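You operate a simulated robot arm through the tools that you are given. There is no shell and no other tool. Be economical: measure what you need, move in short steps, check, and stop when the job is done.

The job below is to be done with a simulated robot arm. You get a single attempt, and the scene is never put back.

Task
Fetch the beads carton and set it on the shelf under the brown table. Then take the small element on the top of the grey drawer counter and put it away on the front of the desk. Then press the yellow test key three times. Do these in the order given. Set down upright: beads carton.

It is judged by the outcome, as a careful person would: the job done as asked, and still so three seconds after it is handed in. It fails if anything else is knocked over, pushed out of place, dropped, spilled or broken.

Robot
A 7-joint arm with a two-finger parallel gripper on a trunk, on a base that drives. Base frame: it is fixed to the floor where the robot stands at the start and does not move with it; the origin is under the middle of the robot, x ahead of it, y to its left, z up; the surface under the hand at the start is at about z = 0.84. Readings come in m, degrees, newtons and seconds.
With the tool pointing down near the work surface it reaches from about 0.28 to 0.84 m from the robot's upright axis, wherever it stands. Its first joint turns from -17.0 to 126.0 degrees. Places, roughly: front of the desk [-3.4, -2, 0.7]; shelf under the brown table [0.8, -2.4, 0.3]; yellow test key [-3.8, -1.2, 0.8]. Payload 1.57 kg.
The TCP is the grasp point between the finger pads, 0.03 m short of the fingertips. In the tool frame z runs along the fingers and y along their closing line. The gripper opens to 0.08 m. The fingers are 0.017 m wide and 0.012 m thick; the gripper's body (0.04 by 0.082 m) begins 0.08 m behind the TCP.
Orientation is that of the tool frame in the base frame, as [roll, pitch, yaw] about the fixed x, y, z axes, in that order (R = Rz(yaw) Ry(pitch) Rx(roll)). With the fingers straight down and closing along the base's y, the tool's x points along the base's -x, its y along +y and its z along -z.

Tools
- The arm moves only by the tool jog_arm. Its argument "rows" is a list that holds one entry, the list of rows, each a list of 7 numbers: the gripper command, from -1 (fully open) to 1 (shut), values between in proportion, then the shift along the tool's x, y, z in m, then the turn, a rotation vector about the tool's x, y, z in rad. In form: [[[claw, dx, dy, dz, wx, wy, wz], ...]]. A call has 1 to 12 rows; each row is the pose to reach, as a shift and turn from the pose commanded when the call began, along the tool's axes at that moment. A row lasts 0.2 s, in which the tool goes at most 0.05 m and 8.6 degrees; a call with a longer step from one row to the next is refused whole, and so is a gripper value outside its range. Where a pose cannot be reached the arm comes as near as it can. A force on the tool above 40 N (or 10 N above the force at the start of the call, whichever is more), or a blocked arm, ends the call early, and 0.2 s more pass. Each finger travels about 0.045 m/s and halts on what it meets, pressing with about 29 N; the grip force reading is that of the motor and also rises with nothing between the fingers. The clock runs only during rows and for 0.2 s after the last one: add rows that repeat a pose to give the fingers time. The reply holds the time, the measured pose of the TCP, the force on the tool along the base axes, the opening and the grip force, in the units named above and with some noise, with the torque about the TCP (base axes, N m) and any sound that the robot's microphone picked up, and new pictures: "pictures" is both (left out), scene, wrist or none.
- Cameras (640 x 400 px; columns grow to the right, rows downward): "scene" is now at [-0.0128, -0.1613, 1.0321]; the picture's right is [0.69, -0.72, -0.01], its down [-0.23, -0.20, -0.95] and it looks along [0.69, 0.66, -0.31] (base axes); focal length 252 px, centre (320, 200). "wrist" rides on the gripper at [0.072, -0.007, -0.122] in the tool frame; the picture's right is [0.09, 1.00, 0.00], its down [-0.84, 0.08, -0.54] and it looks along [-0.54, 0.05, 0.84] (tool axes); focal length 238 px, centre (320, 200). There is no depth. A picture from a camera that has moved, and an enlarged one, comes with that camera's place and axes in the base frame and with its lens. The place of the scene camera against the robot may be out by one fixed shift of up to 0.025 m in any direction.
- lift_body(by): slides the trunk up (or, below 0, down) by that many m; the arm and the scene camera ride with it, the base frame stays. It gives what a move gives, with no picture.
- steer(legs): drives the robot by 1 to 6 legs, each [ahead, left, turn to the left] in m, m and degrees, along the robot's own axes; the way and the turn of a leg run together, so that a leg with both is an arc; at most 1.5 m and 180 degrees a leg. The arm and the cameras ride along, it lands a little off, and it stops where it bumps. It gives what a move gives, and a new picture of the scene camera.
- aim_head(pan, tilt): turns the head with the scene camera to pan (to the left, within 109 degrees either way) and tilt (down, from -29 to 69), counted from straight ahead of the robot. It gives what a move gives, and a new picture of the scene camera.
- close_up(camera, box): a new picture of the part [left, top, right, bottom] of that camera's present view, enlarged. The clock stands still meanwhile.
- sign_off(): hands the job in; it is judged then, once.

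Work in short steps. Places have to be worked out from the pictures, the camera data and where the tool is seen: move nearer, look again, correct. Check each grasp and each placing, and mend what went wrong. You have 165 turns and 260 pictures in all, those below and enlarged ones among them. Open the gripper and draw the arm clear of the work before you hand the job in, unless the task says otherwise; then end with one line.

The tools are called after ">>>" by a JSON object that holds its "method" and its "body". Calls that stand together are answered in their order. jog_arm: Moves the arm, as the interface text tells. Its arguments: {"type":"object","properties":{"rows":{"type":"array"},"pictures":{"type":"string","enum":["both","scene","wrist","none"]}},"required":["rows"]} The other tools are called the same way: lift_body (by) slides the trunk up or down; steer (legs) drives the base; aim_head (pan, tilt) turns the head that bears the scene camera; close_up (camera, box) takes an enlarged picture of a part of a camera's view; sign_off () hands the job in.

At the start:

```text
time: 0.0
ee_pos: [0.5501, 0.1738, 1.0312]
ee_rot: [179.4, -0.5, 177.3]
wrist_force: [0.0, -0.1, -0.5]
torque: [-0.02, 0.0, 0.01]
finger_gap: 0.08
gripper_force: 0.0
trunk travel left (down, up): [-0.375, 0.415]
robot x, y, heading: [-0.0034, 0.0018, 0.1]
head pan, tilt: [43.6, 18.0]
```

scene: 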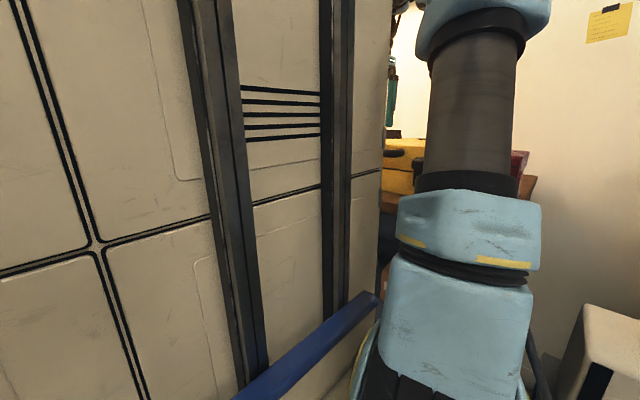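
wrist: 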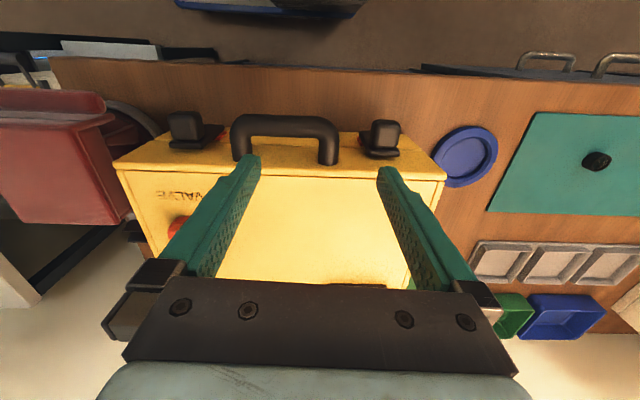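

The pictures show a workbench ahead of the arm and a wall to the left. I'll pan the head to see the room.

>>> {"method": "aim_head", "body": {"pan": 0, "tilt": 20}}

>>> {"method": "aim_head", "body": {"pan": -60, "tilt": 20}}

>>> {"method": "aim_head", "body": {"pan": -109, "tilt": 15}}

>>> {"method": "aim_head", "body": {"pan": 100, "tilt": 15}}

```text
time: 1.1
ee_pos: [0.5542, 0.1687, 1.0332]
ee_rot: [179.8, -0.5, 176.1]
wrist_force: [-1.0, 0.0, 0.0]
torque: [0.0, -0.04, -0.01]
finger_gap: 0.0802
gripper_force: 0.0
trunk travel left (down, up): [-0.375, 0.415]
robot x, y, heading: [-0.0015, -0.0009, -0.1]
head pan, tilt: [0.0, 20.0]
camera scene: at [0.0095, -0.2223, 1.0285], right [0.0, -1.0, -0.01], down [-0.35, 0.01, -0.94], along [0.94, 0.0, -0.35], focal length 252 px, centre (320, 200)
```

scene: 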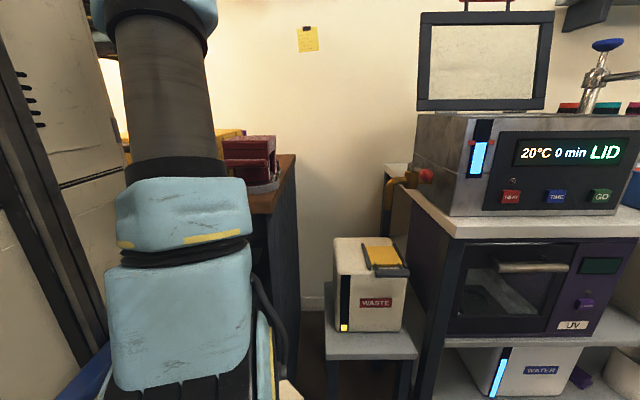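

```text
time: 2.4
ee_pos: [0.5546, 0.169, 1.0331]
ee_rot: [179.7, -0.4, 176.1]
wrist_force: [-0.6, -0.4, -0.6]
torque: [0.0, 0.0, 0.01]
finger_gap: 0.0803
gripper_force: 0.1
trunk travel left (down, up): [-0.375, 0.415]
robot x, y, heading: [0.0003, -0.001, 0.0]
head pan, tilt: [-60.0, 20.0]
camera scene: at [-0.0369, -0.3027, 1.0287], right [-0.87, -0.5, 0.0], down [-0.18, 0.3, -0.94], along [0.47, -0.81, -0.35], focal length 252 px, centre (320, 200)
```

scene: 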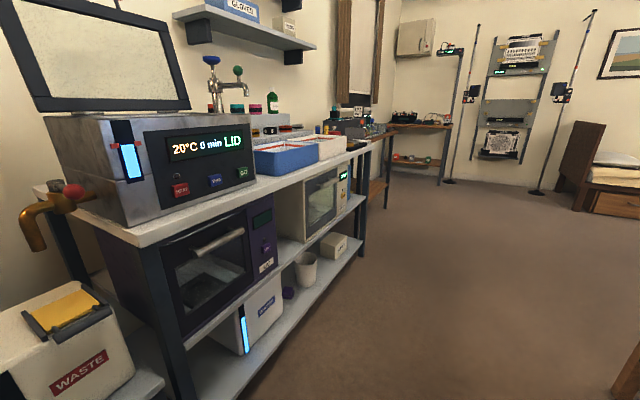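

```text
time: 3.6
ee_pos: [0.5551, 0.1702, 1.0314]
ee_rot: [179.9, -0.4, 176.2]
wrist_force: [-1.1, -0.6, -0.4]
torque: [0.01, 0.01, -0.03]
finger_gap: 0.08
gripper_force: 0.0
trunk travel left (down, up): [-0.375, 0.415]
robot x, y, heading: [-0.0013, -0.0021, -0.1]
head pan, tilt: [-108.9, 15.0]
camera scene: at [-0.1133, -0.3101, 1.0375], right [-0.95, 0.32, 0.01], down [0.08, 0.25, -0.96], along [-0.31, -0.91, -0.26], focal length 252 px, centre (320, 200)
```

scene: 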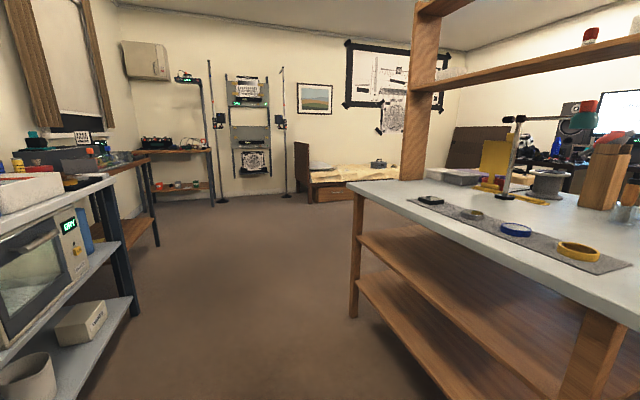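

```text
time: 6.6
ee_pos: [0.5561, 0.1708, 1.0315]
ee_rot: [179.9, -0.6, 176.1]
wrist_force: [0.6, 0.1, -1.0]
torque: [0.0, -0.02, 0.02]
finger_gap: 0.08
gripper_force: 0.0
trunk travel left (down, up): [-0.375, 0.415]
robot x, y, heading: [0.0021, 0.0016, -0.0]
head pan, tilt: [100.0, 15.0]
camera scene: at [-0.099, -0.1292, 1.0388], right [0.98, 0.17, 0.0], down [0.04, -0.25, -0.97], along [-0.17, 0.95, -0.25], focal length 252 px, centre (320, 200)
```

scene: 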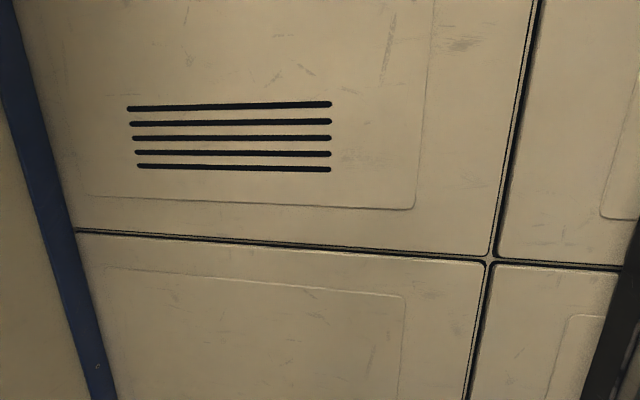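

The brown table with its lower shelf is by the right wall. I'll look for the carton labels with close-ups, starting with the side views.

>>> {"method": "aim_head", "body": {"pan": -85, "tilt": 15}}

>>> {"method": "close_up", "body": {"camera": "scene", "box": [0, 100, 320, 300]}}

>>> {"method": "close_up", "body": {"camera": "scene", "box": [160, 60, 400, 210]}}

>>> {"method": "aim_head", "body": {"pan": -109, "tilt": 10}}

>>> {"method": "close_up", "body": {"camera": "scene", "box": [400, 80, 640, 230]}}

```text
time: 9.4
ee_pos: [0.556, 0.1717, 1.0318]
ee_rot: [179.9, -0.6, 176.1]
wrist_force: [0.5, -0.6, 0.0]
torque: [-0.01, 0.01, 0.03]
finger_gap: 0.08
gripper_force: 0.0
trunk travel left (down, up): [-0.375, 0.415]
robot x, y, heading: [-0.0003, -0.0008, -0.0]
head pan, tilt: [-85.0, 15.0]
camera scene: at [-0.0746, -0.314, 1.0373], right [-1.0, -0.09, 0.0], down [-0.03, 0.26, -0.96], along [0.08, -0.96, -0.27], focal length 252 px, centre (320, 200)
```

scene: 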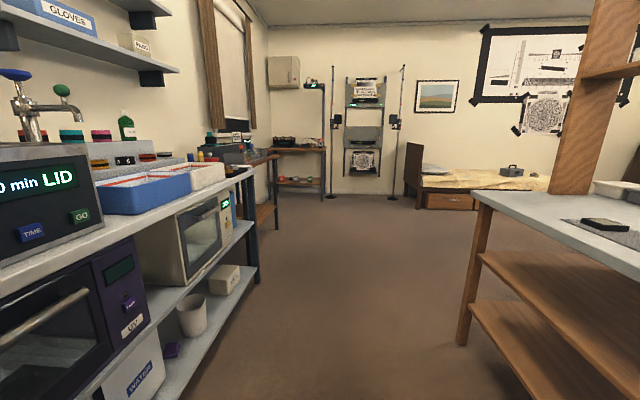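

```text
2.00 times, centred on (160, 200) of scene
camera zoom: at [-0.0746, -0.314, 1.0373], right [-1.0, -0.09, 0.0], down [-0.03, 0.26, -0.96], along [0.08, -0.96, -0.27], focal length 503 px, centre (640, 200)
```

zoom: 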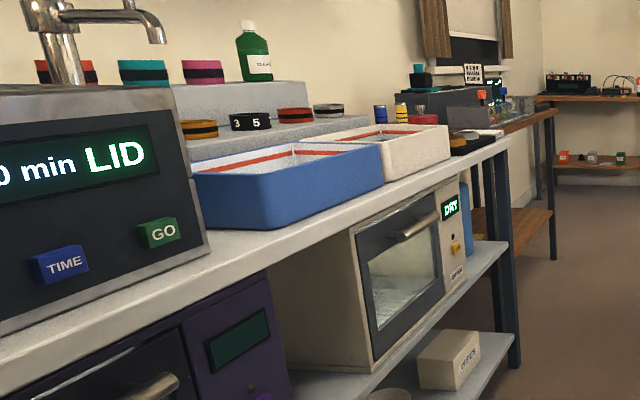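

```text
2.67 times, centred on (280, 135) of scene
camera zoom: at [-0.0746, -0.314, 1.0373], right [-1.0, -0.09, 0.0], down [-0.03, 0.26, -0.96], along [0.08, -0.96, -0.27], focal length 671 px, centre (427, 373)
```

zoom: 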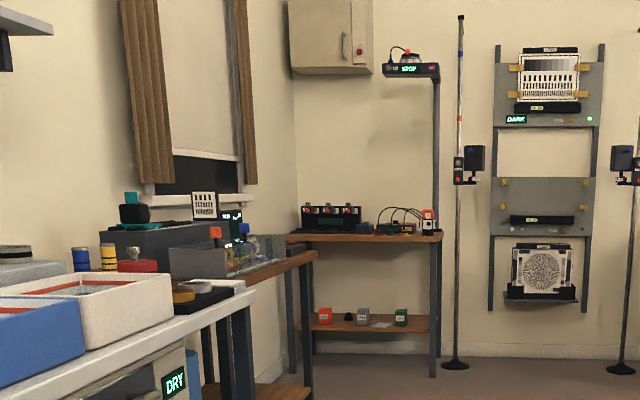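

```text
time: 10.2
ee_pos: [0.555, 0.1711, 1.031]
ee_rot: [179.9, -0.6, 176.2]
wrist_force: [0.0, 0.4, -0.8]
torque: [0.0, 0.0, 0.0]
finger_gap: 0.0803
gripper_force: 0.0
trunk travel left (down, up): [-0.375, 0.415]
robot x, y, heading: [-0.0034, -0.0024, -0.2]
head pan, tilt: [-108.9, 10.0]
camera scene: at [-0.1126, -0.309, 1.0457], right [-0.95, 0.32, 0.01], down [0.05, 0.17, -0.98], along [-0.32, -0.93, -0.18], focal length 252 px, centre (320, 200)
```

scene: 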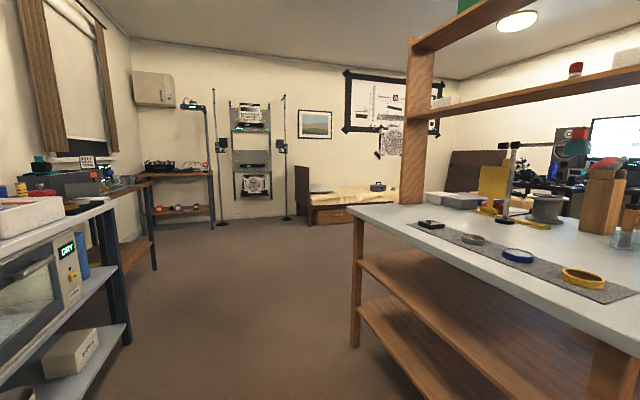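

```text
2.67 times, centred on (520, 155) of scene
camera zoom: at [-0.1126, -0.309, 1.0457], right [-0.95, 0.32, 0.01], down [0.05, 0.17, -0.98], along [-0.32, -0.93, -0.18], focal length 671 px, centre (-213, 320)
```

zoom: 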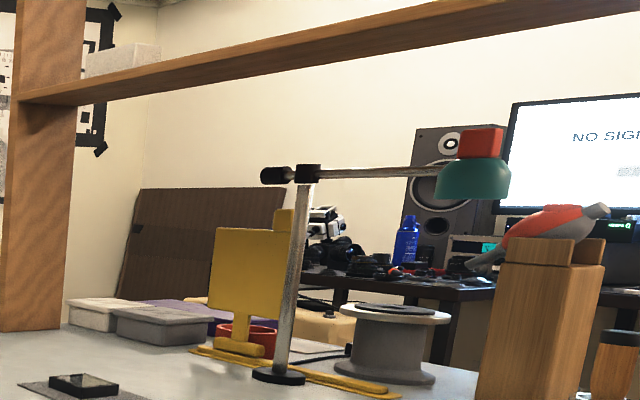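

There's a small labelled carton on the lower bench shelf. I'll read its label.

>>> {"method": "close_up", "body": {"camera": "scene", "box": [20, 310, 140, 385]}}

>>> {"method": "close_up", "body": {"camera": "scene", "box": [380, 150, 460, 200]}}

```text
5.33 times, centred on (80, 348) of scene
camera zoom: at [-0.1126, -0.309, 1.0457], right [-0.95, 0.32, 0.01], down [0.05, 0.17, -0.98], along [-0.32, -0.93, -0.18], focal length 1342 px, centre (1600, -587)
```

zoom: 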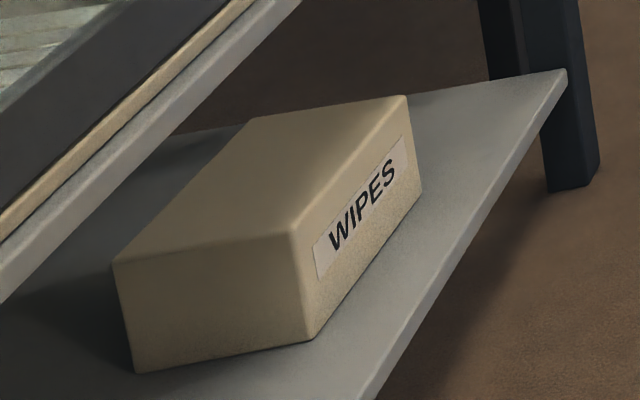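

```text
8.00 times, centred on (420, 175) of scene
camera zoom: at [-0.1126, -0.309, 1.0457], right [-0.95, 0.32, 0.01], down [0.05, 0.17, -0.98], along [-0.32, -0.93, -0.18], focal length 2012 px, centre (-480, 400)
```

zoom: 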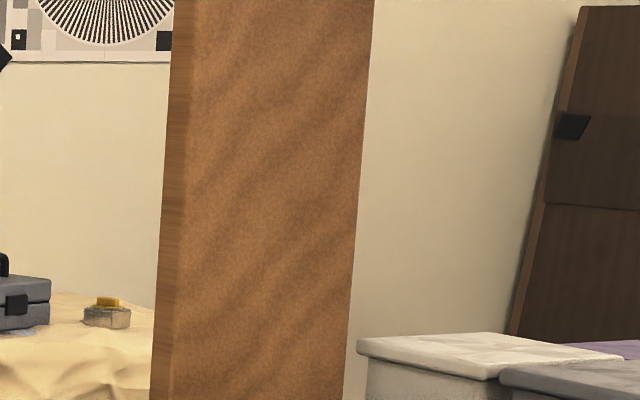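

It says WIPES, so it's not the one. I'll retract the arm before driving out, then explore.

>>> {"method": "jog_arm", "body": {"rows": [[[-1, 0.05, 0, 0, 0, 0, 0], [-1, 0.1, 0, 0, 0, 0, 0], [-1, 0.15, 0, -0.02, 0, 0, 0], [-1, 0.2, 0, -0.04, 0, 0, 0]]], "pictures": "wrist"}}

>>> {"method": "aim_head", "body": {"pan": 109, "tilt": 35}}

>>> {"method": "aim_head", "body": {"pan": -109, "tilt": 40}}

```text
refused: row 3 steps farther than a row can; nothing moved
```

```text
time: 13.4
ee_pos: [0.5561, 0.1721, 1.0308]
ee_rot: [180.0, -0.7, 176.1]
wrist_force: [0.4, 1.2, -0.1]
torque: [0.01, 0.01, 0.0]
finger_gap: 0.08
gripper_force: 0.0
trunk travel left (down, up): [-0.375, 0.415]
robot x, y, heading: [0.0025, -0.0023, 0.1]
head pan, tilt: [108.9, 35.0]
camera scene: at [-0.1112, -0.1372, 1.0069], right [0.95, 0.32, 0.0], down [0.18, -0.54, -0.82], along [-0.27, 0.78, -0.57], focal length 252 px, centre (320, 200)
```

scene: 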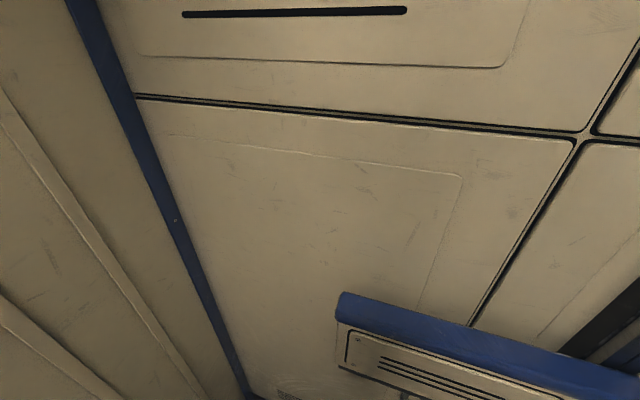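

```text
time: 16.5
ee_pos: [0.5557, 0.1716, 1.0305]
ee_rot: [179.9, -0.6, 176.2]
wrist_force: [-0.5, -0.5, 0.4]
torque: [0.01, -0.01, 0.01]
finger_gap: 0.0801
gripper_force: 0.0
trunk travel left (down, up): [-0.375, 0.415]
robot x, y, heading: [0.0029, -0.0007, 0.0]
head pan, tilt: [-108.9, 40.0]
camera scene: at [-0.1103, -0.301, 0.9982], right [-0.95, 0.32, 0.01], down [0.2, 0.61, -0.76], along [-0.25, -0.72, -0.65], focal length 252 px, centre (320, 200)
```

scene: 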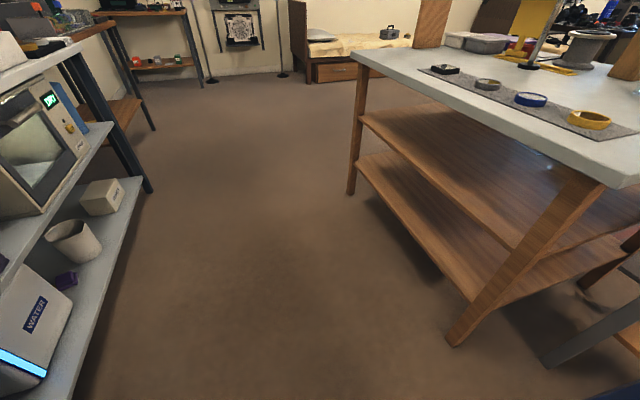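

Corridor runs between the bench front (x≈0.45) and island (x≈−0.7). I'll retract the arm with smaller steps, then drive.

>>> {"method": "jog_arm", "body": {"rows": [[[-1, 0.045, 0, 0, 0, 0, 0], [-1, 0.09, 0, 0, 0, 0, 0], [-1, 0.135, 0, -0.02, 0, 0, 0], [-1, 0.18, 0, -0.03, 0, 0, 0], [-1, 0.2, 0, -0.05, 0, 0, 0]]], "pictures": "wrist"}}

>>> {"method": "steer", "body": {"legs": [[-0.08, 0, 0], [0, 0, -90]]}}

>>> {"method": "aim_head", "body": {"pan": 0, "tilt": 18}}

```text
time: 17.3
ee_pos: [0.5162, 0.149, 0.9809]
ee_rot: [-176.9, -10.3, 167.4]
wrist_force: [0.3, 0.1, 0.3]
torque: [-0.01, 0.0, -0.01]
finger_gap: 0.0798
gripper_force: 0.0
trunk travel left (down, up): [-0.375, 0.415]
robot x, y, heading: [-0.001, -0.0009, -0.0]
head pan, tilt: [-108.9, 40.0]
stopped in row 3: the arm was blocked; the commanded pose is now the measured one
camera wrist: at [0.4665, 0.1598, 1.1142], right [0.12, 0.99, -0.04], down [0.92, -0.1, 0.38], along [0.37, -0.08, -0.92], focal length 238 px, centre (320, 200)
```

wrist: 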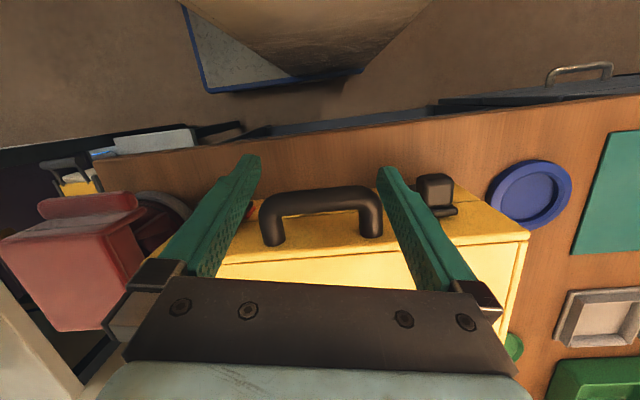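

```text
time: 22.2
ee_pos: [0.0672, -0.5153, 0.9808]
ee_rot: [-176.5, -10.3, 77.6]
wrist_force: [-0.1, -0.4, 0.0]
torque: [-0.01, -0.02, 0.01]
finger_gap: 0.0798
gripper_force: 0.0
trunk travel left (down, up): [-0.375, 0.415]
robot x, y, heading: [-0.0819, 0.0002, -89.9]
head pan, tilt: [-108.9, 40.0]
camera scene: at [-0.4052, 0.1156, 0.9986], right [0.32, 0.95, 0.01], down [0.61, -0.2, -0.76], along [-0.72, 0.25, -0.65], focal length 252 px, centre (320, 200)
```

scene: 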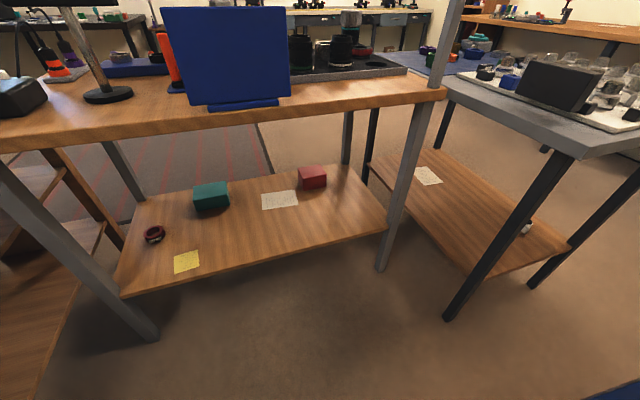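

```text
time: 24.1
ee_pos: [0.0654, -0.5153, 0.9813]
ee_rot: [-176.3, -10.2, 76.9]
wrist_force: [-1.0, 0.3, 0.3]
torque: [-0.01, -0.02, 0.01]
finger_gap: 0.08
gripper_force: 0.1
trunk travel left (down, up): [-0.375, 0.415]
robot x, y, heading: [-0.082, -0.0023, -89.9]
head pan, tilt: [0.0, 18.0]
camera scene: at [-0.323, -0.0023, 1.0335], right [-1.0, 0.0, 0.0], down [0.0, 0.31, -0.95], along [0.0, -0.95, -0.31], focal length 252 px, centre (320, 200)
```

scene: 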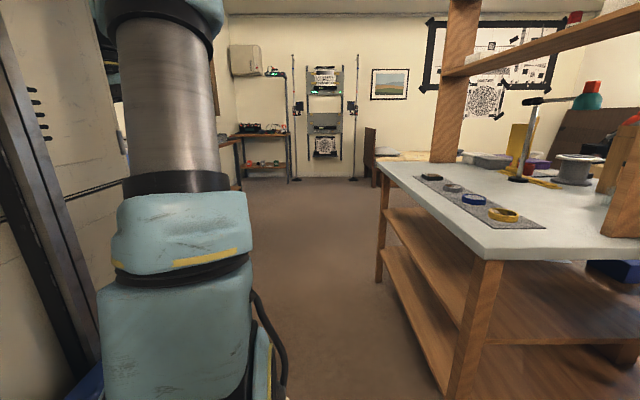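

The cream panel is the robot's own trunk. There are more tables to the −x side; I'll inspect them.

>>> {"method": "aim_head", "body": {"pan": -109, "tilt": 15}}

>>> {"method": "close_up", "body": {"camera": "scene", "box": [0, 0, 320, 200]}}

>>> {"method": "close_up", "body": {"camera": "scene", "box": [320, 0, 640, 200]}}

>>> {"method": "close_up", "body": {"camera": "scene", "box": [100, 240, 500, 400]}}

>>> {"method": "aim_head", "body": {"pan": -60, "tilt": 15}}

>>> {"method": "close_up", "body": {"camera": "scene", "box": [320, 0, 640, 200]}}

```text
time: 25.9
ee_pos: [0.0654, -0.5164, 0.9811]
ee_rot: [-176.3, -10.1, 76.9]
wrist_force: [0.0, -0.1, -0.2]
torque: [0.01, 0.04, 0.07]
finger_gap: 0.0801
gripper_force: 0.1
trunk travel left (down, up): [-0.375, 0.415]
robot x, y, heading: [-0.0822, -0.0002, -90.0]
head pan, tilt: [-108.9, 15.0]
camera scene: at [-0.4118, 0.1209, 1.0383], right [0.32, 0.95, 0.01], down [0.25, -0.08, -0.97], along [-0.91, 0.31, -0.26], focal length 252 px, centre (320, 200)
```

scene: 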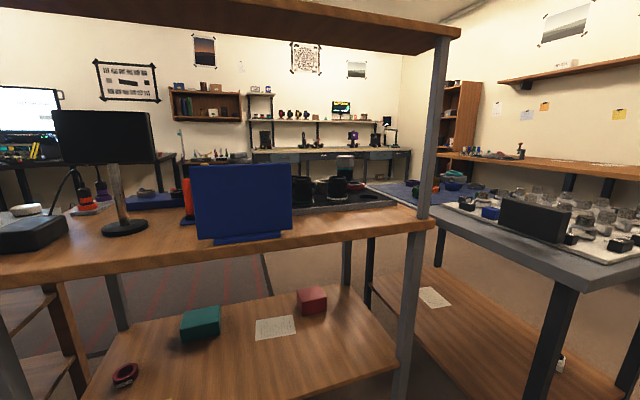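

```text
2.00 times, centred on (160, 100) of scene
camera zoom: at [-0.4118, 0.1209, 1.0383], right [0.32, 0.95, 0.01], down [0.25, -0.08, -0.97], along [-0.91, 0.31, -0.26], focal length 503 px, centre (640, 400)
```

zoom: 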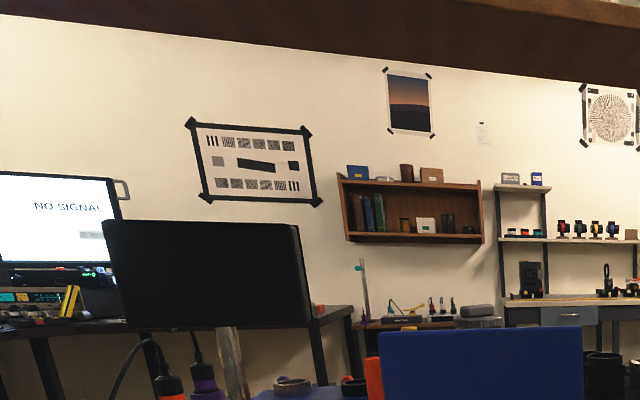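

```text
2.00 times, centred on (480, 100) of scene
camera zoom: at [-0.4118, 0.1209, 1.0383], right [0.32, 0.95, 0.01], down [0.25, -0.08, -0.97], along [-0.91, 0.31, -0.26], focal length 503 px, centre (0, 400)
```

zoom: 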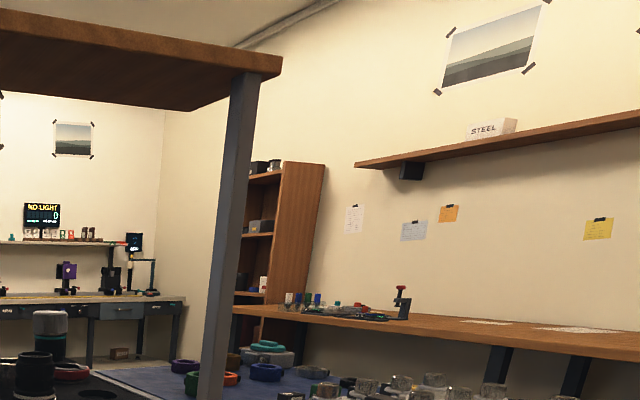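

```text
1.60 times, centred on (300, 320) of scene
camera zoom: at [-0.4118, 0.1209, 1.0383], right [0.32, 0.95, 0.01], down [0.25, -0.08, -0.97], along [-0.91, 0.31, -0.26], focal length 402 px, centre (352, 8)
```

zoom: 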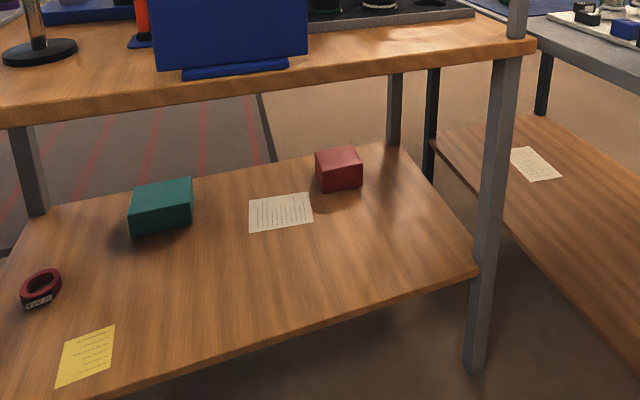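

```text
time: 27.1
ee_pos: [0.0648, -0.5163, 0.9789]
ee_rot: [-176.3, -10.1, 76.9]
wrist_force: [-0.1, 0.1, 0.1]
torque: [-0.01, -0.01, -0.01]
finger_gap: 0.0802
gripper_force: 0.0
trunk travel left (down, up): [-0.375, 0.415]
robot x, y, heading: [-0.0795, -0.0012, -89.6]
head pan, tilt: [-60.0, 15.0]
camera scene: at [-0.4041, 0.0441, 1.038], right [-0.5, 0.86, 0.0], down [0.23, 0.13, -0.96], along [-0.83, -0.48, -0.26], focal length 252 px, centre (320, 200)
```

scene: 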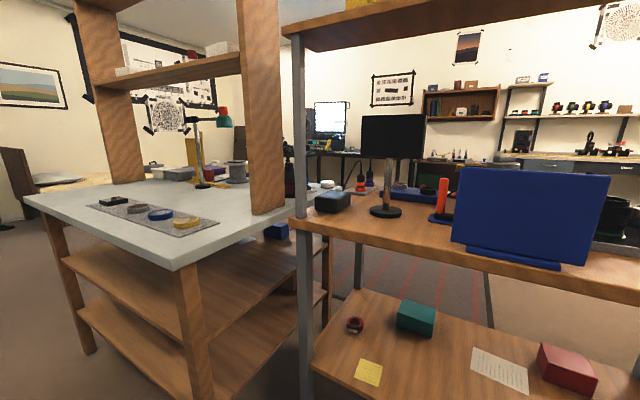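

```text
2.00 times, centred on (480, 100) of scene
camera zoom: at [-0.4041, 0.0441, 1.038], right [-0.5, 0.86, 0.0], down [0.23, 0.13, -0.96], along [-0.83, -0.48, -0.26], focal length 503 px, centre (0, 400)
```

zoom: 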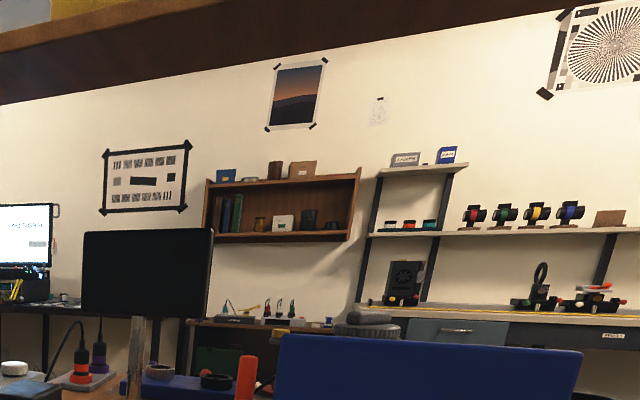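

A small carton stood on the shelf above the bench. I'll turn back toward it a bit and read its label.

>>> {"method": "steer", "body": {"legs": [[0.3, 0, 60]]}}

>>> {"method": "aim_head", "body": {"pan": -35, "tilt": 0}}

>>> {"method": "close_up", "body": {"camera": "scene", "box": [0, 0, 320, 200]}}

```text
time: 30.1
ee_pos: [0.5132, -0.4561, 0.9783]
ee_rot: [-175.8, -10.1, 132.0]
wrist_force: [-0.8, -0.9, -0.5]
torque: [-0.01, -0.02, 0.01]
finger_gap: 0.0801
gripper_force: 0.0
trunk travel left (down, up): [-0.375, 0.415]
robot x, y, heading: [0.0086, -0.288, -33.7]
head pan, tilt: [-60.0, 15.0]
stopped in leg 1: the robot was blocked; the commanded pose is now the measured one
camera scene: at [-0.2047, -0.5125, 1.0387], right [-1.0, 0.07, 0.0], down [0.02, 0.26, -0.97], along [-0.06, -0.96, -0.26], focal length 252 px, centre (320, 200)
```

scene: 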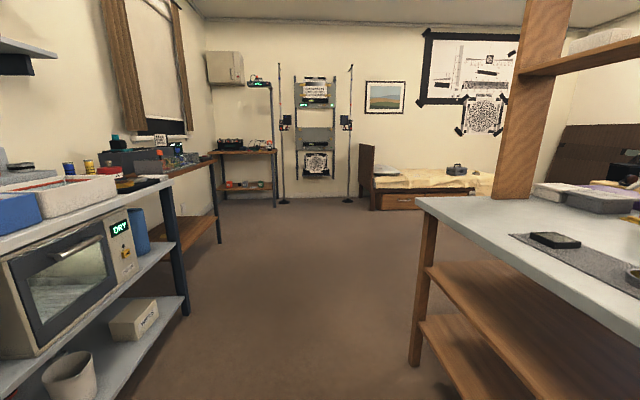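

```text
time: 31.0
ee_pos: [0.5132, -0.4553, 0.9792]
ee_rot: [-176.0, -10.3, 132.4]
wrist_force: [0.4, -0.6, -0.1]
torque: [-0.02, 0.02, -0.01]
finger_gap: 0.0798
gripper_force: 0.1
trunk travel left (down, up): [-0.375, 0.415]
robot x, y, heading: [0.0048, -0.2847, -33.7]
head pan, tilt: [-35.0, 0.0]
camera scene: at [-0.1655, -0.5041, 1.0628], right [-0.93, -0.36, 0.0], down [0.0, 0.0, -1.0], along [0.36, -0.93, 0.0], focal length 252 px, centre (320, 200)
```

scene: 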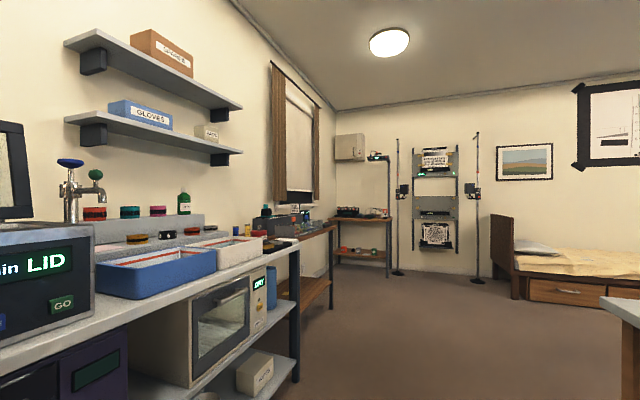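

```text
2.00 times, centred on (160, 100) of scene
camera zoom: at [-0.1655, -0.5041, 1.0628], right [-0.93, -0.36, 0.0], down [0.0, 0.0, -1.0], along [0.36, -0.93, 0.0], focal length 503 px, centre (640, 400)
```

zoom: 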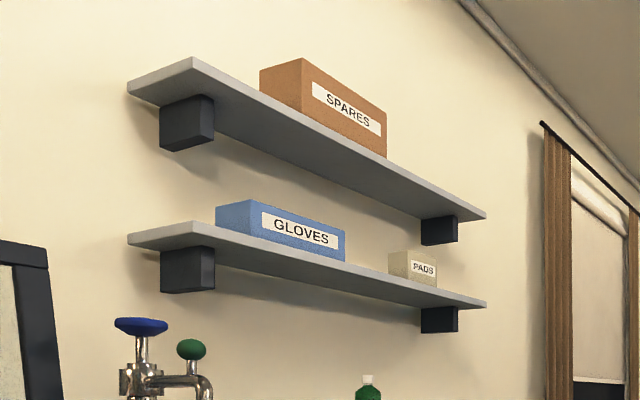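

Bumped something lightly; that carton says PADS. I'll reverse the turn and drive down the corridor.

>>> {"method": "steer", "body": {"legs": [[-0.1, 0, -56.3], [0.8, 0, 0]]}}

>>> {"method": "aim_head", "body": {"pan": 0, "tilt": 10}}

>>> {"method": "aim_head", "body": {"pan": -50, "tilt": 10}}

>>> {"method": "aim_head", "body": {"pan": -109, "tilt": 10}}

```text
time: 32.3
ee_pos: [0.4687, -0.5195, 0.9791]
ee_rot: [-177.4, -10.9, 123.5]
wrist_force: [-3.3, 21.7, 5.1]
torque: [-0.4, -0.47, 0.95]
finger_gap: 0.0801
gripper_force: 0.0
trunk travel left (down, up): [-0.375, 0.415]
robot x, y, heading: [-0.0073, -0.2796, -43.1]
head pan, tilt: [-35.0, 0.0]
stopped in leg 1: the force on the tool passed its limit at 123 N (the readings are from after the stop); the commanded pose is now the measured one
camera scene: at [-0.2151, -0.4631, 1.0625], right [-0.98, -0.21, 0.0], down [0.0, 0.0, -1.0], along [0.21, -0.98, 0.0], focal length 252 px, centre (320, 200)
```

scene: 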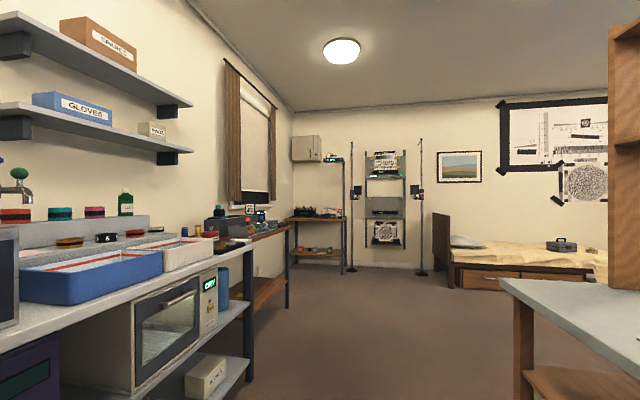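

```text
time: 33.3
ee_pos: [0.4688, -0.5199, 0.9788]
ee_rot: [-177.3, -10.9, 123.6]
wrist_force: [-13.0, 26.0, -2.7]
torque: [-0.63, -0.13, 1.21]
finger_gap: 0.0801
gripper_force: 0.1
trunk travel left (down, up): [-0.375, 0.415]
robot x, y, heading: [-0.0122, -0.277, -43.0]
head pan, tilt: [0.0, 10.0]
camera scene: at [-0.1656, -0.4393, 1.0469], right [-0.68, -0.73, 0.0], down [-0.13, 0.12, -0.98], along [0.72, -0.67, -0.17], focal length 252 px, centre (320, 200)
```

scene: 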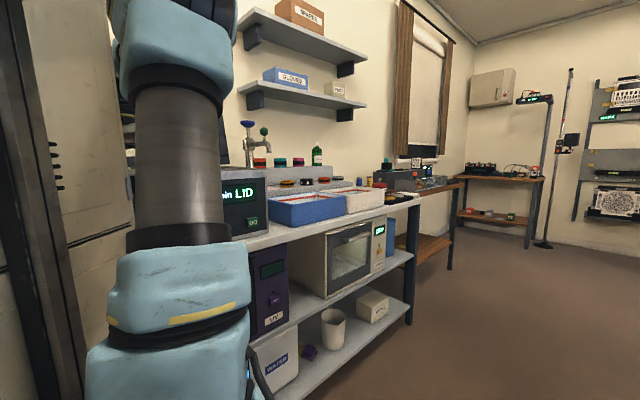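

```text
time: 34.5
ee_pos: [0.4714, -0.5183, 0.9782]
ee_rot: [-177.4, -10.8, 123.7]
wrist_force: [-19.2, 25.9, 3.8]
torque: [-0.52, -0.5, 1.33]
finger_gap: 0.0796
gripper_force: 0.1
trunk travel left (down, up): [-0.375, 0.415]
robot x, y, heading: [-0.007, -0.278, -42.9]
head pan, tilt: [-50.0, 10.0]
camera scene: at [-0.2382, -0.4687, 1.0465], right [-1.0, 0.05, 0.0], down [0.01, 0.18, -0.98], along [-0.05, -0.98, -0.18], focal length 252 px, centre (320, 200)
```

scene: 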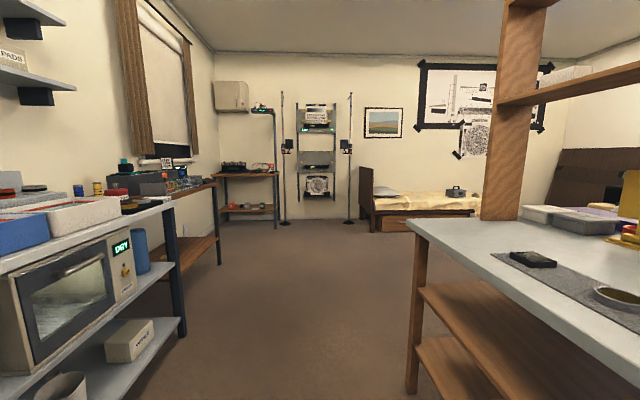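

```text
time: 35.8
ee_pos: [0.4702, -0.5197, 0.9788]
ee_rot: [-177.4, -10.8, 123.6]
wrist_force: [-17.8, 26.0, 6.8]
torque: [-0.43, -0.7, 1.29]
finger_gap: 0.0797
gripper_force: 0.0
trunk travel left (down, up): [-0.375, 0.415]
robot x, y, heading: [-0.0096, -0.2743, -43.0]
head pan, tilt: [-108.9, 10.0]
camera scene: at [-0.3151, -0.4196, 1.0466], right [-0.47, 0.88, 0.0], down [0.15, 0.09, -0.98], along [-0.87, -0.46, -0.18], focal length 252 px, centre (320, 200)
```

scene: 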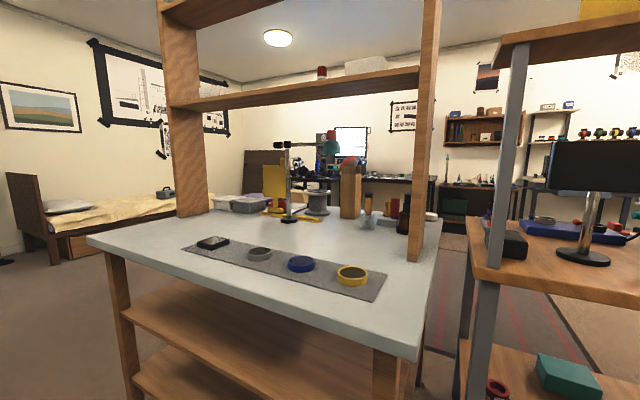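

The tool is pressing against something (about 30 N). I'll look through the wrist camera before freeing it.

>>> {"method": "close_up", "body": {"camera": "wrist", "box": [0, 0, 640, 400]}}

>>> {"method": "aim_head", "body": {"pan": 30, "tilt": 10}}

```text
1.00 times, centred on (320, 200) of wrist (not enlarged: the box is as wide or as high as the picture)
camera zoom: at [0.4409, -0.4798, 1.1122], right [0.77, 0.63, -0.03], down [0.6, -0.71, 0.37], along [0.22, -0.3, -0.93], focal length 238 px, centre (320, 200)
```

zoom: 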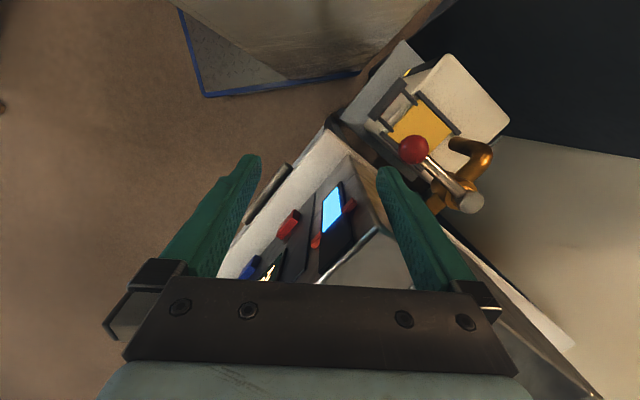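

```text
time: 38.0
ee_pos: [0.4693, -0.5188, 0.9796]
ee_rot: [-177.4, -10.8, 123.6]
wrist_force: [-16.9, 25.3, 7.8]
torque: [-0.44, -0.63, 1.23]
finger_gap: 0.0796
gripper_force: 0.0
trunk travel left (down, up): [-0.375, 0.415]
robot x, y, heading: [-0.0122, -0.2752, -43.1]
head pan, tilt: [30.0, 10.0]
camera scene: at [-0.1425, -0.397, 1.0469], right [-0.23, -0.97, 0.0], down [-0.17, 0.04, -0.98], along [0.96, -0.22, -0.17], focal length 252 px, centre (320, 200)
```

scene: 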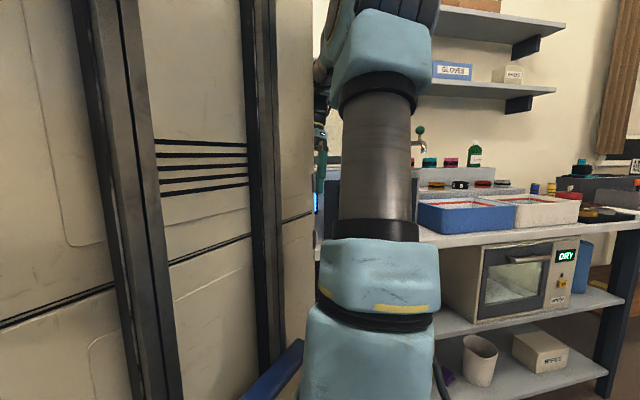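

The contact pushes the tool straight back along the robot's axis, so I'll back straight off, then raise the trunk before turning.

>>> {"method": "steer", "body": {"legs": [[-0.15, 0, 0]]}}

>>> {"method": "lift_body", "body": {"by": 0.25}}

>>> {"method": "steer", "body": {"legs": [[0, 0, -47]]}}

```text
time: 39.4
ee_pos: [0.3614, -0.417, 0.9776]
ee_rot: [-177.3, -10.7, 123.4]
wrist_force: [-0.6, 0.3, -1.0]
torque: [-0.01, 0.01, -0.01]
finger_gap: 0.0801
gripper_force: 0.1
trunk travel left (down, up): [-0.375, 0.415]
robot x, y, heading: [-0.1154, -0.1708, -43.3]
head pan, tilt: [30.0, 10.0]
camera scene: at [-0.2514, -0.2944, 1.0469], right [-0.23, -0.97, 0.0], down [-0.17, 0.04, -0.98], along [0.96, -0.22, -0.17], focal length 252 px, centre (320, 200)
```

scene: 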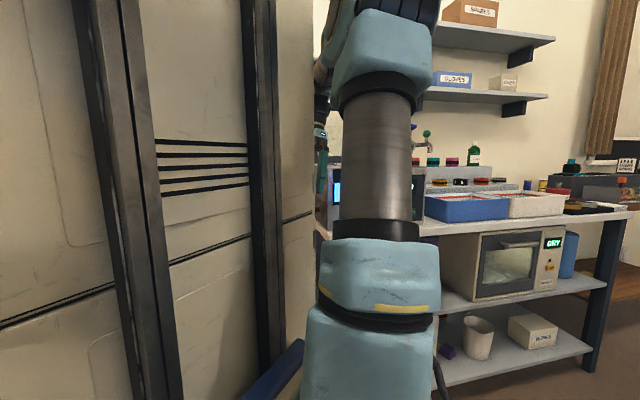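

```text
time: 41.9
ee_pos: [0.3626, -0.4176, 1.2293]
ee_rot: [-177.3, -10.7, 123.4]
wrist_force: [-0.3, 0.8, 0.2]
torque: [0.02, -0.02, 0.02]
finger_gap: 0.0797
gripper_force: 0.0
trunk travel left (down, up): [-0.625, 0.165]
robot x, y, heading: [-0.1181, -0.173, -43.2]
head pan, tilt: [30.0, 10.0]
```

```text
time: 44.4
ee_pos: [0.041, -0.6882, 1.2273]
ee_rot: [-177.2, -10.6, 77.8]
wrist_force: [0.6, 0.1, 0.1]
torque: [0.0, 0.02, 0.0]
finger_gap: 0.0799
gripper_force: 0.0
trunk travel left (down, up): [-0.625, 0.165]
robot x, y, heading: [-0.1227, -0.1729, -88.8]
head pan, tilt: [30.0, 10.0]
camera scene: at [-0.3113, -0.1633, 1.297], right [-0.86, -0.52, 0.0], down [-0.09, 0.15, -0.98], along [0.51, -0.84, -0.17], focal length 252 px, centre (320, 200)
```

scene: 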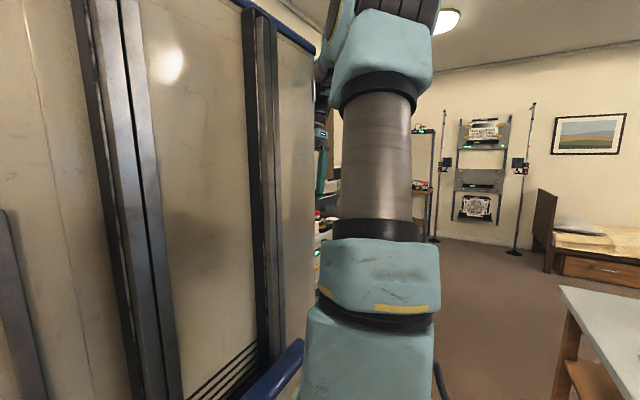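

Free. Now drive ahead 1.2 m down the corridor and look around from the higher viewpoint.

>>> {"method": "steer", "body": {"legs": [[1.2, 0, 0]]}}

>>> {"method": "aim_head", "body": {"pan": 0, "tilt": 15}}

>>> {"method": "close_up", "body": {"camera": "scene", "box": [220, 100, 460, 250]}}

>>> {"method": "aim_head", "body": {"pan": -50, "tilt": 15}}

>>> {"method": "aim_head", "body": {"pan": -95, "tilt": 15}}

```text
time: 50.6
ee_pos: [0.0553, -1.9068, 1.2282]
ee_rot: [-177.3, -10.7, 77.2]
wrist_force: [0.1, -1.0, 0.1]
torque: [0.01, -0.01, -0.01]
finger_gap: 0.08
gripper_force: 0.1
trunk travel left (down, up): [-0.625, 0.165]
robot x, y, heading: [-0.1, -1.3909, -89.3]
head pan, tilt: [30.0, 10.0]
camera scene: at [-0.2934, -1.3789, 1.2971], right [-0.86, -0.51, 0.0], down [-0.09, 0.15, -0.98], along [0.5, -0.85, -0.17], focal length 252 px, centre (320, 200)
```

scene: 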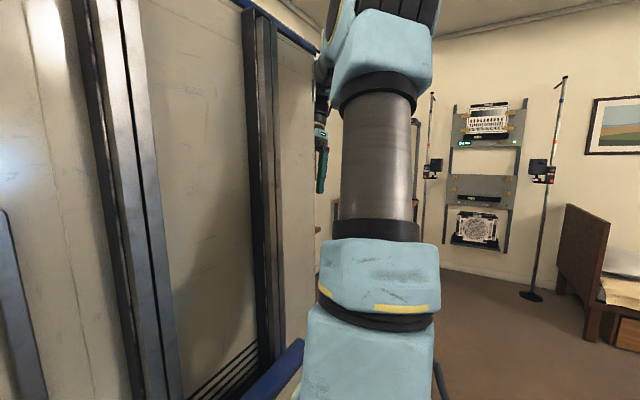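

```text
time: 51.5
ee_pos: [0.0537, -1.9057, 1.2276]
ee_rot: [-177.3, -10.8, 77.1]
wrist_force: [-0.1, 0.7, 0.6]
torque: [0.01, -0.03, 0.02]
finger_gap: 0.0801
gripper_force: 0.1
trunk travel left (down, up): [-0.625, 0.165]
robot x, y, heading: [-0.0975, -1.3888, -89.4]
head pan, tilt: [0.0, 15.0]
camera scene: at [-0.3395, -1.392, 1.2889], right [-1.0, -0.01, 0.0], down [0.0, 0.26, -0.97], along [0.01, -0.97, -0.26], focal length 252 px, centre (320, 200)
```

scene: 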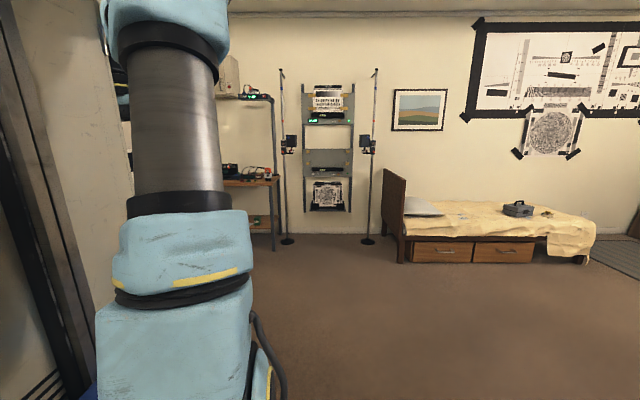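

```text
2.67 times, centred on (340, 175) of scene
camera zoom: at [-0.3395, -1.392, 1.2889], right [-1.0, -0.01, 0.0], down [0.0, 0.26, -0.97], along [0.01, -0.97, -0.26], focal length 671 px, centre (267, 267)
```

zoom: 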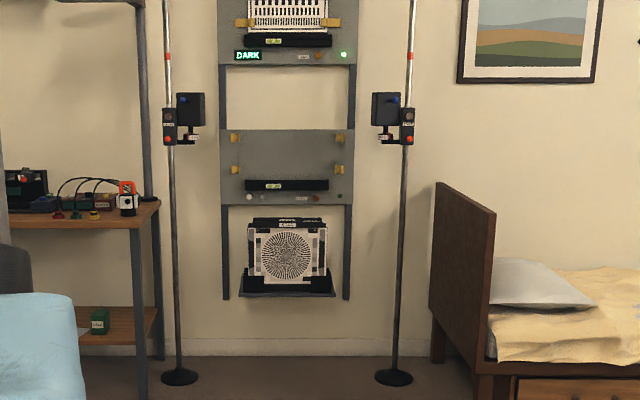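

```text
time: 52.7
ee_pos: [0.0546, -1.907, 1.2281]
ee_rot: [-177.2, -10.7, 77.2]
wrist_force: [0.0, -0.4, -0.2]
torque: [0.0, -0.05, -0.01]
finger_gap: 0.0801
gripper_force: 0.0
trunk travel left (down, up): [-0.625, 0.165]
robot x, y, heading: [-0.0987, -1.3912, -89.3]
head pan, tilt: [-50.0, 15.0]
camera scene: at [-0.4115, -1.3596, 1.2888], right [-0.65, 0.76, 0.0], down [0.2, 0.17, -0.97], along [-0.73, -0.63, -0.26], focal length 252 px, centre (320, 200)
```

scene: 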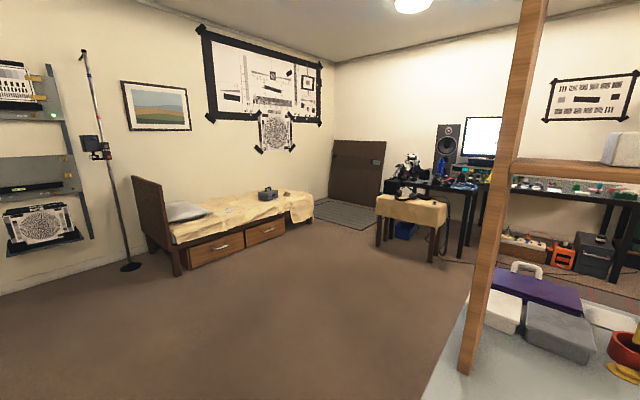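

```text
time: 53.8
ee_pos: [0.054, -1.9069, 1.2282]
ee_rot: [-177.1, -10.7, 77.2]
wrist_force: [0.2, -0.2, -0.1]
torque: [0.02, 0.01, 0.0]
finger_gap: 0.0801
gripper_force: 0.1
trunk travel left (down, up): [-0.625, 0.165]
robot x, y, heading: [-0.096, -1.3885, -89.3]
head pan, tilt: [-95.0, 15.0]
camera scene: at [-0.4338, -1.2917, 1.2889], right [0.08, 1.0, 0.0], down [0.26, -0.02, -0.97], along [-0.96, 0.07, -0.26], focal length 252 px, centre (320, 200)
```

scene: 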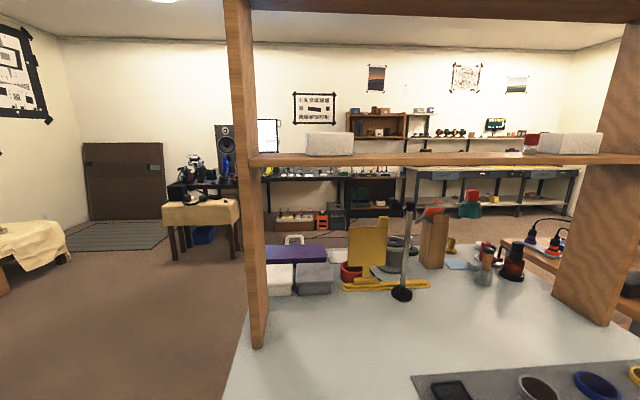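

Small labelled boxes: the green one on the corner shelf and those on the far-wall shelves. I'll zoom in on each.

>>> {"method": "close_up", "body": {"camera": "scene", "box": [340, 100, 440, 162]}}

>>> {"method": "close_up", "body": {"camera": "scene", "box": [430, 100, 560, 220]}}

>>> {"method": "close_up", "body": {"camera": "scene", "box": [160, 140, 320, 240]}}

>>> {"method": "steer", "body": {"legs": [[0.2, 0.1, 40]]}}

>>> {"method": "aim_head", "body": {"pan": -20, "tilt": 20}}

```text
6.40 times, centred on (390, 131) of scene
camera zoom: at [-0.4338, -1.2917, 1.2889], right [0.08, 1.0, 0.0], down [0.26, -0.02, -0.97], along [-0.96, 0.07, -0.26], focal length 1610 px, centre (-128, 642)
```

zoom: 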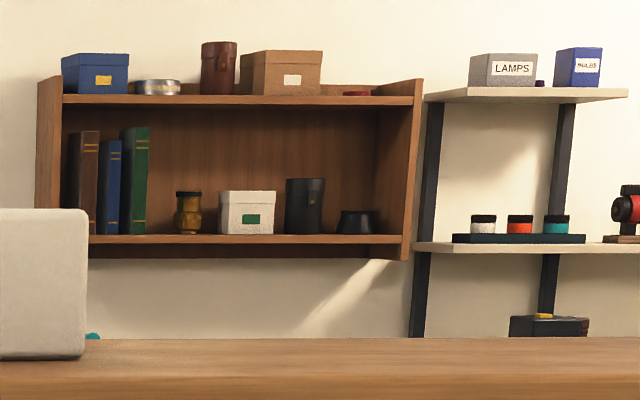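

```text
3.33 times, centred on (495, 160) of scene
camera zoom: at [-0.4338, -1.2917, 1.2889], right [0.08, 1.0, 0.0], down [0.26, -0.02, -0.97], along [-0.96, 0.07, -0.26], focal length 838 px, centre (-263, 333)
```

zoom: 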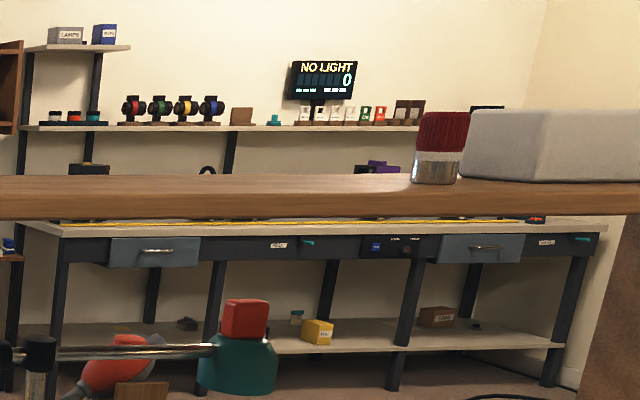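

```text
4.00 times, centred on (240, 190) of scene
camera zoom: at [-0.4338, -1.2917, 1.2889], right [0.08, 1.0, 0.0], down [0.26, -0.02, -0.97], along [-0.96, 0.07, -0.26], focal length 1006 px, centre (640, 240)
```

zoom: 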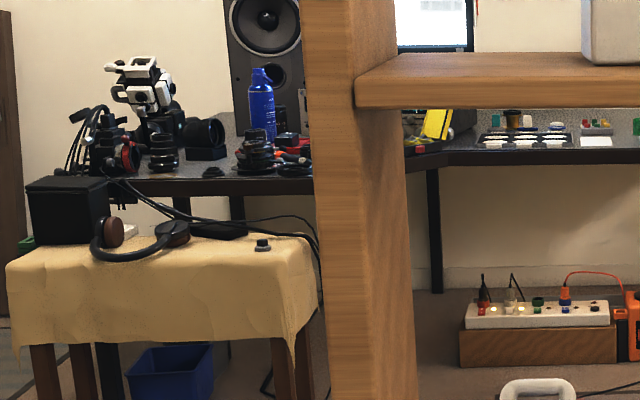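

```text
time: 56.0
ee_pos: [0.4219, -1.8941, 1.2272]
ee_rot: [-177.1, -10.8, 111.3]
wrist_force: [0.4, 0.9, -0.5]
torque: [0.02, -0.02, -0.02]
finger_gap: 0.0801
gripper_force: 0.2
trunk travel left (down, up): [-0.625, 0.165]
robot x, y, heading: [0.0014, -1.5534, -54.9]
head pan, tilt: [-95.0, 15.0]
stopped in leg 1: the robot was blocked; the commanded pose is now the measured one
camera scene: at [-0.3198, -1.655, 1.2892], right [-0.5, 0.86, 0.0], down [0.22, 0.13, -0.97], along [-0.84, -0.48, -0.26], focal length 252 px, centre (320, 200)
```

scene: 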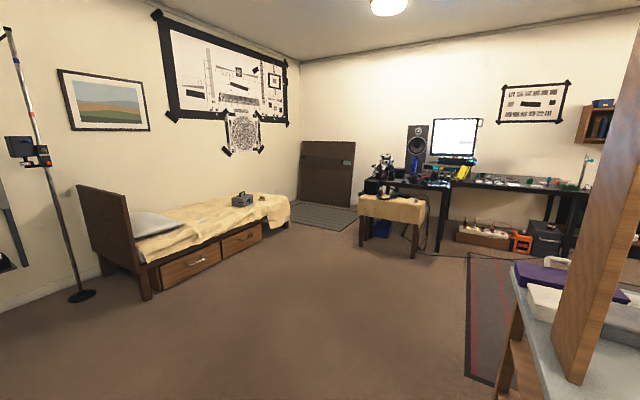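

```text
time: 57.5
ee_pos: [0.4233, -1.8941, 1.2275]
ee_rot: [-177.1, -10.8, 111.5]
wrist_force: [-0.5, 0.5, 0.0]
torque: [-0.01, 0.0, 0.03]
finger_gap: 0.0802
gripper_force: 0.0
trunk travel left (down, up): [-0.625, 0.165]
robot x, y, heading: [0.0052, -1.5575, -54.9]
head pan, tilt: [-20.0, 20.0]
camera scene: at [-0.2147, -1.6986, 1.2809], right [-0.97, -0.26, 0.0], down [-0.09, 0.33, -0.94], along [0.25, -0.91, -0.34], focal length 252 px, centre (320, 200)
```

scene: 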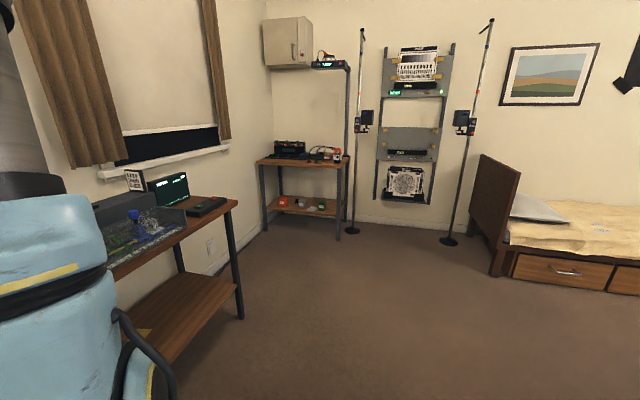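

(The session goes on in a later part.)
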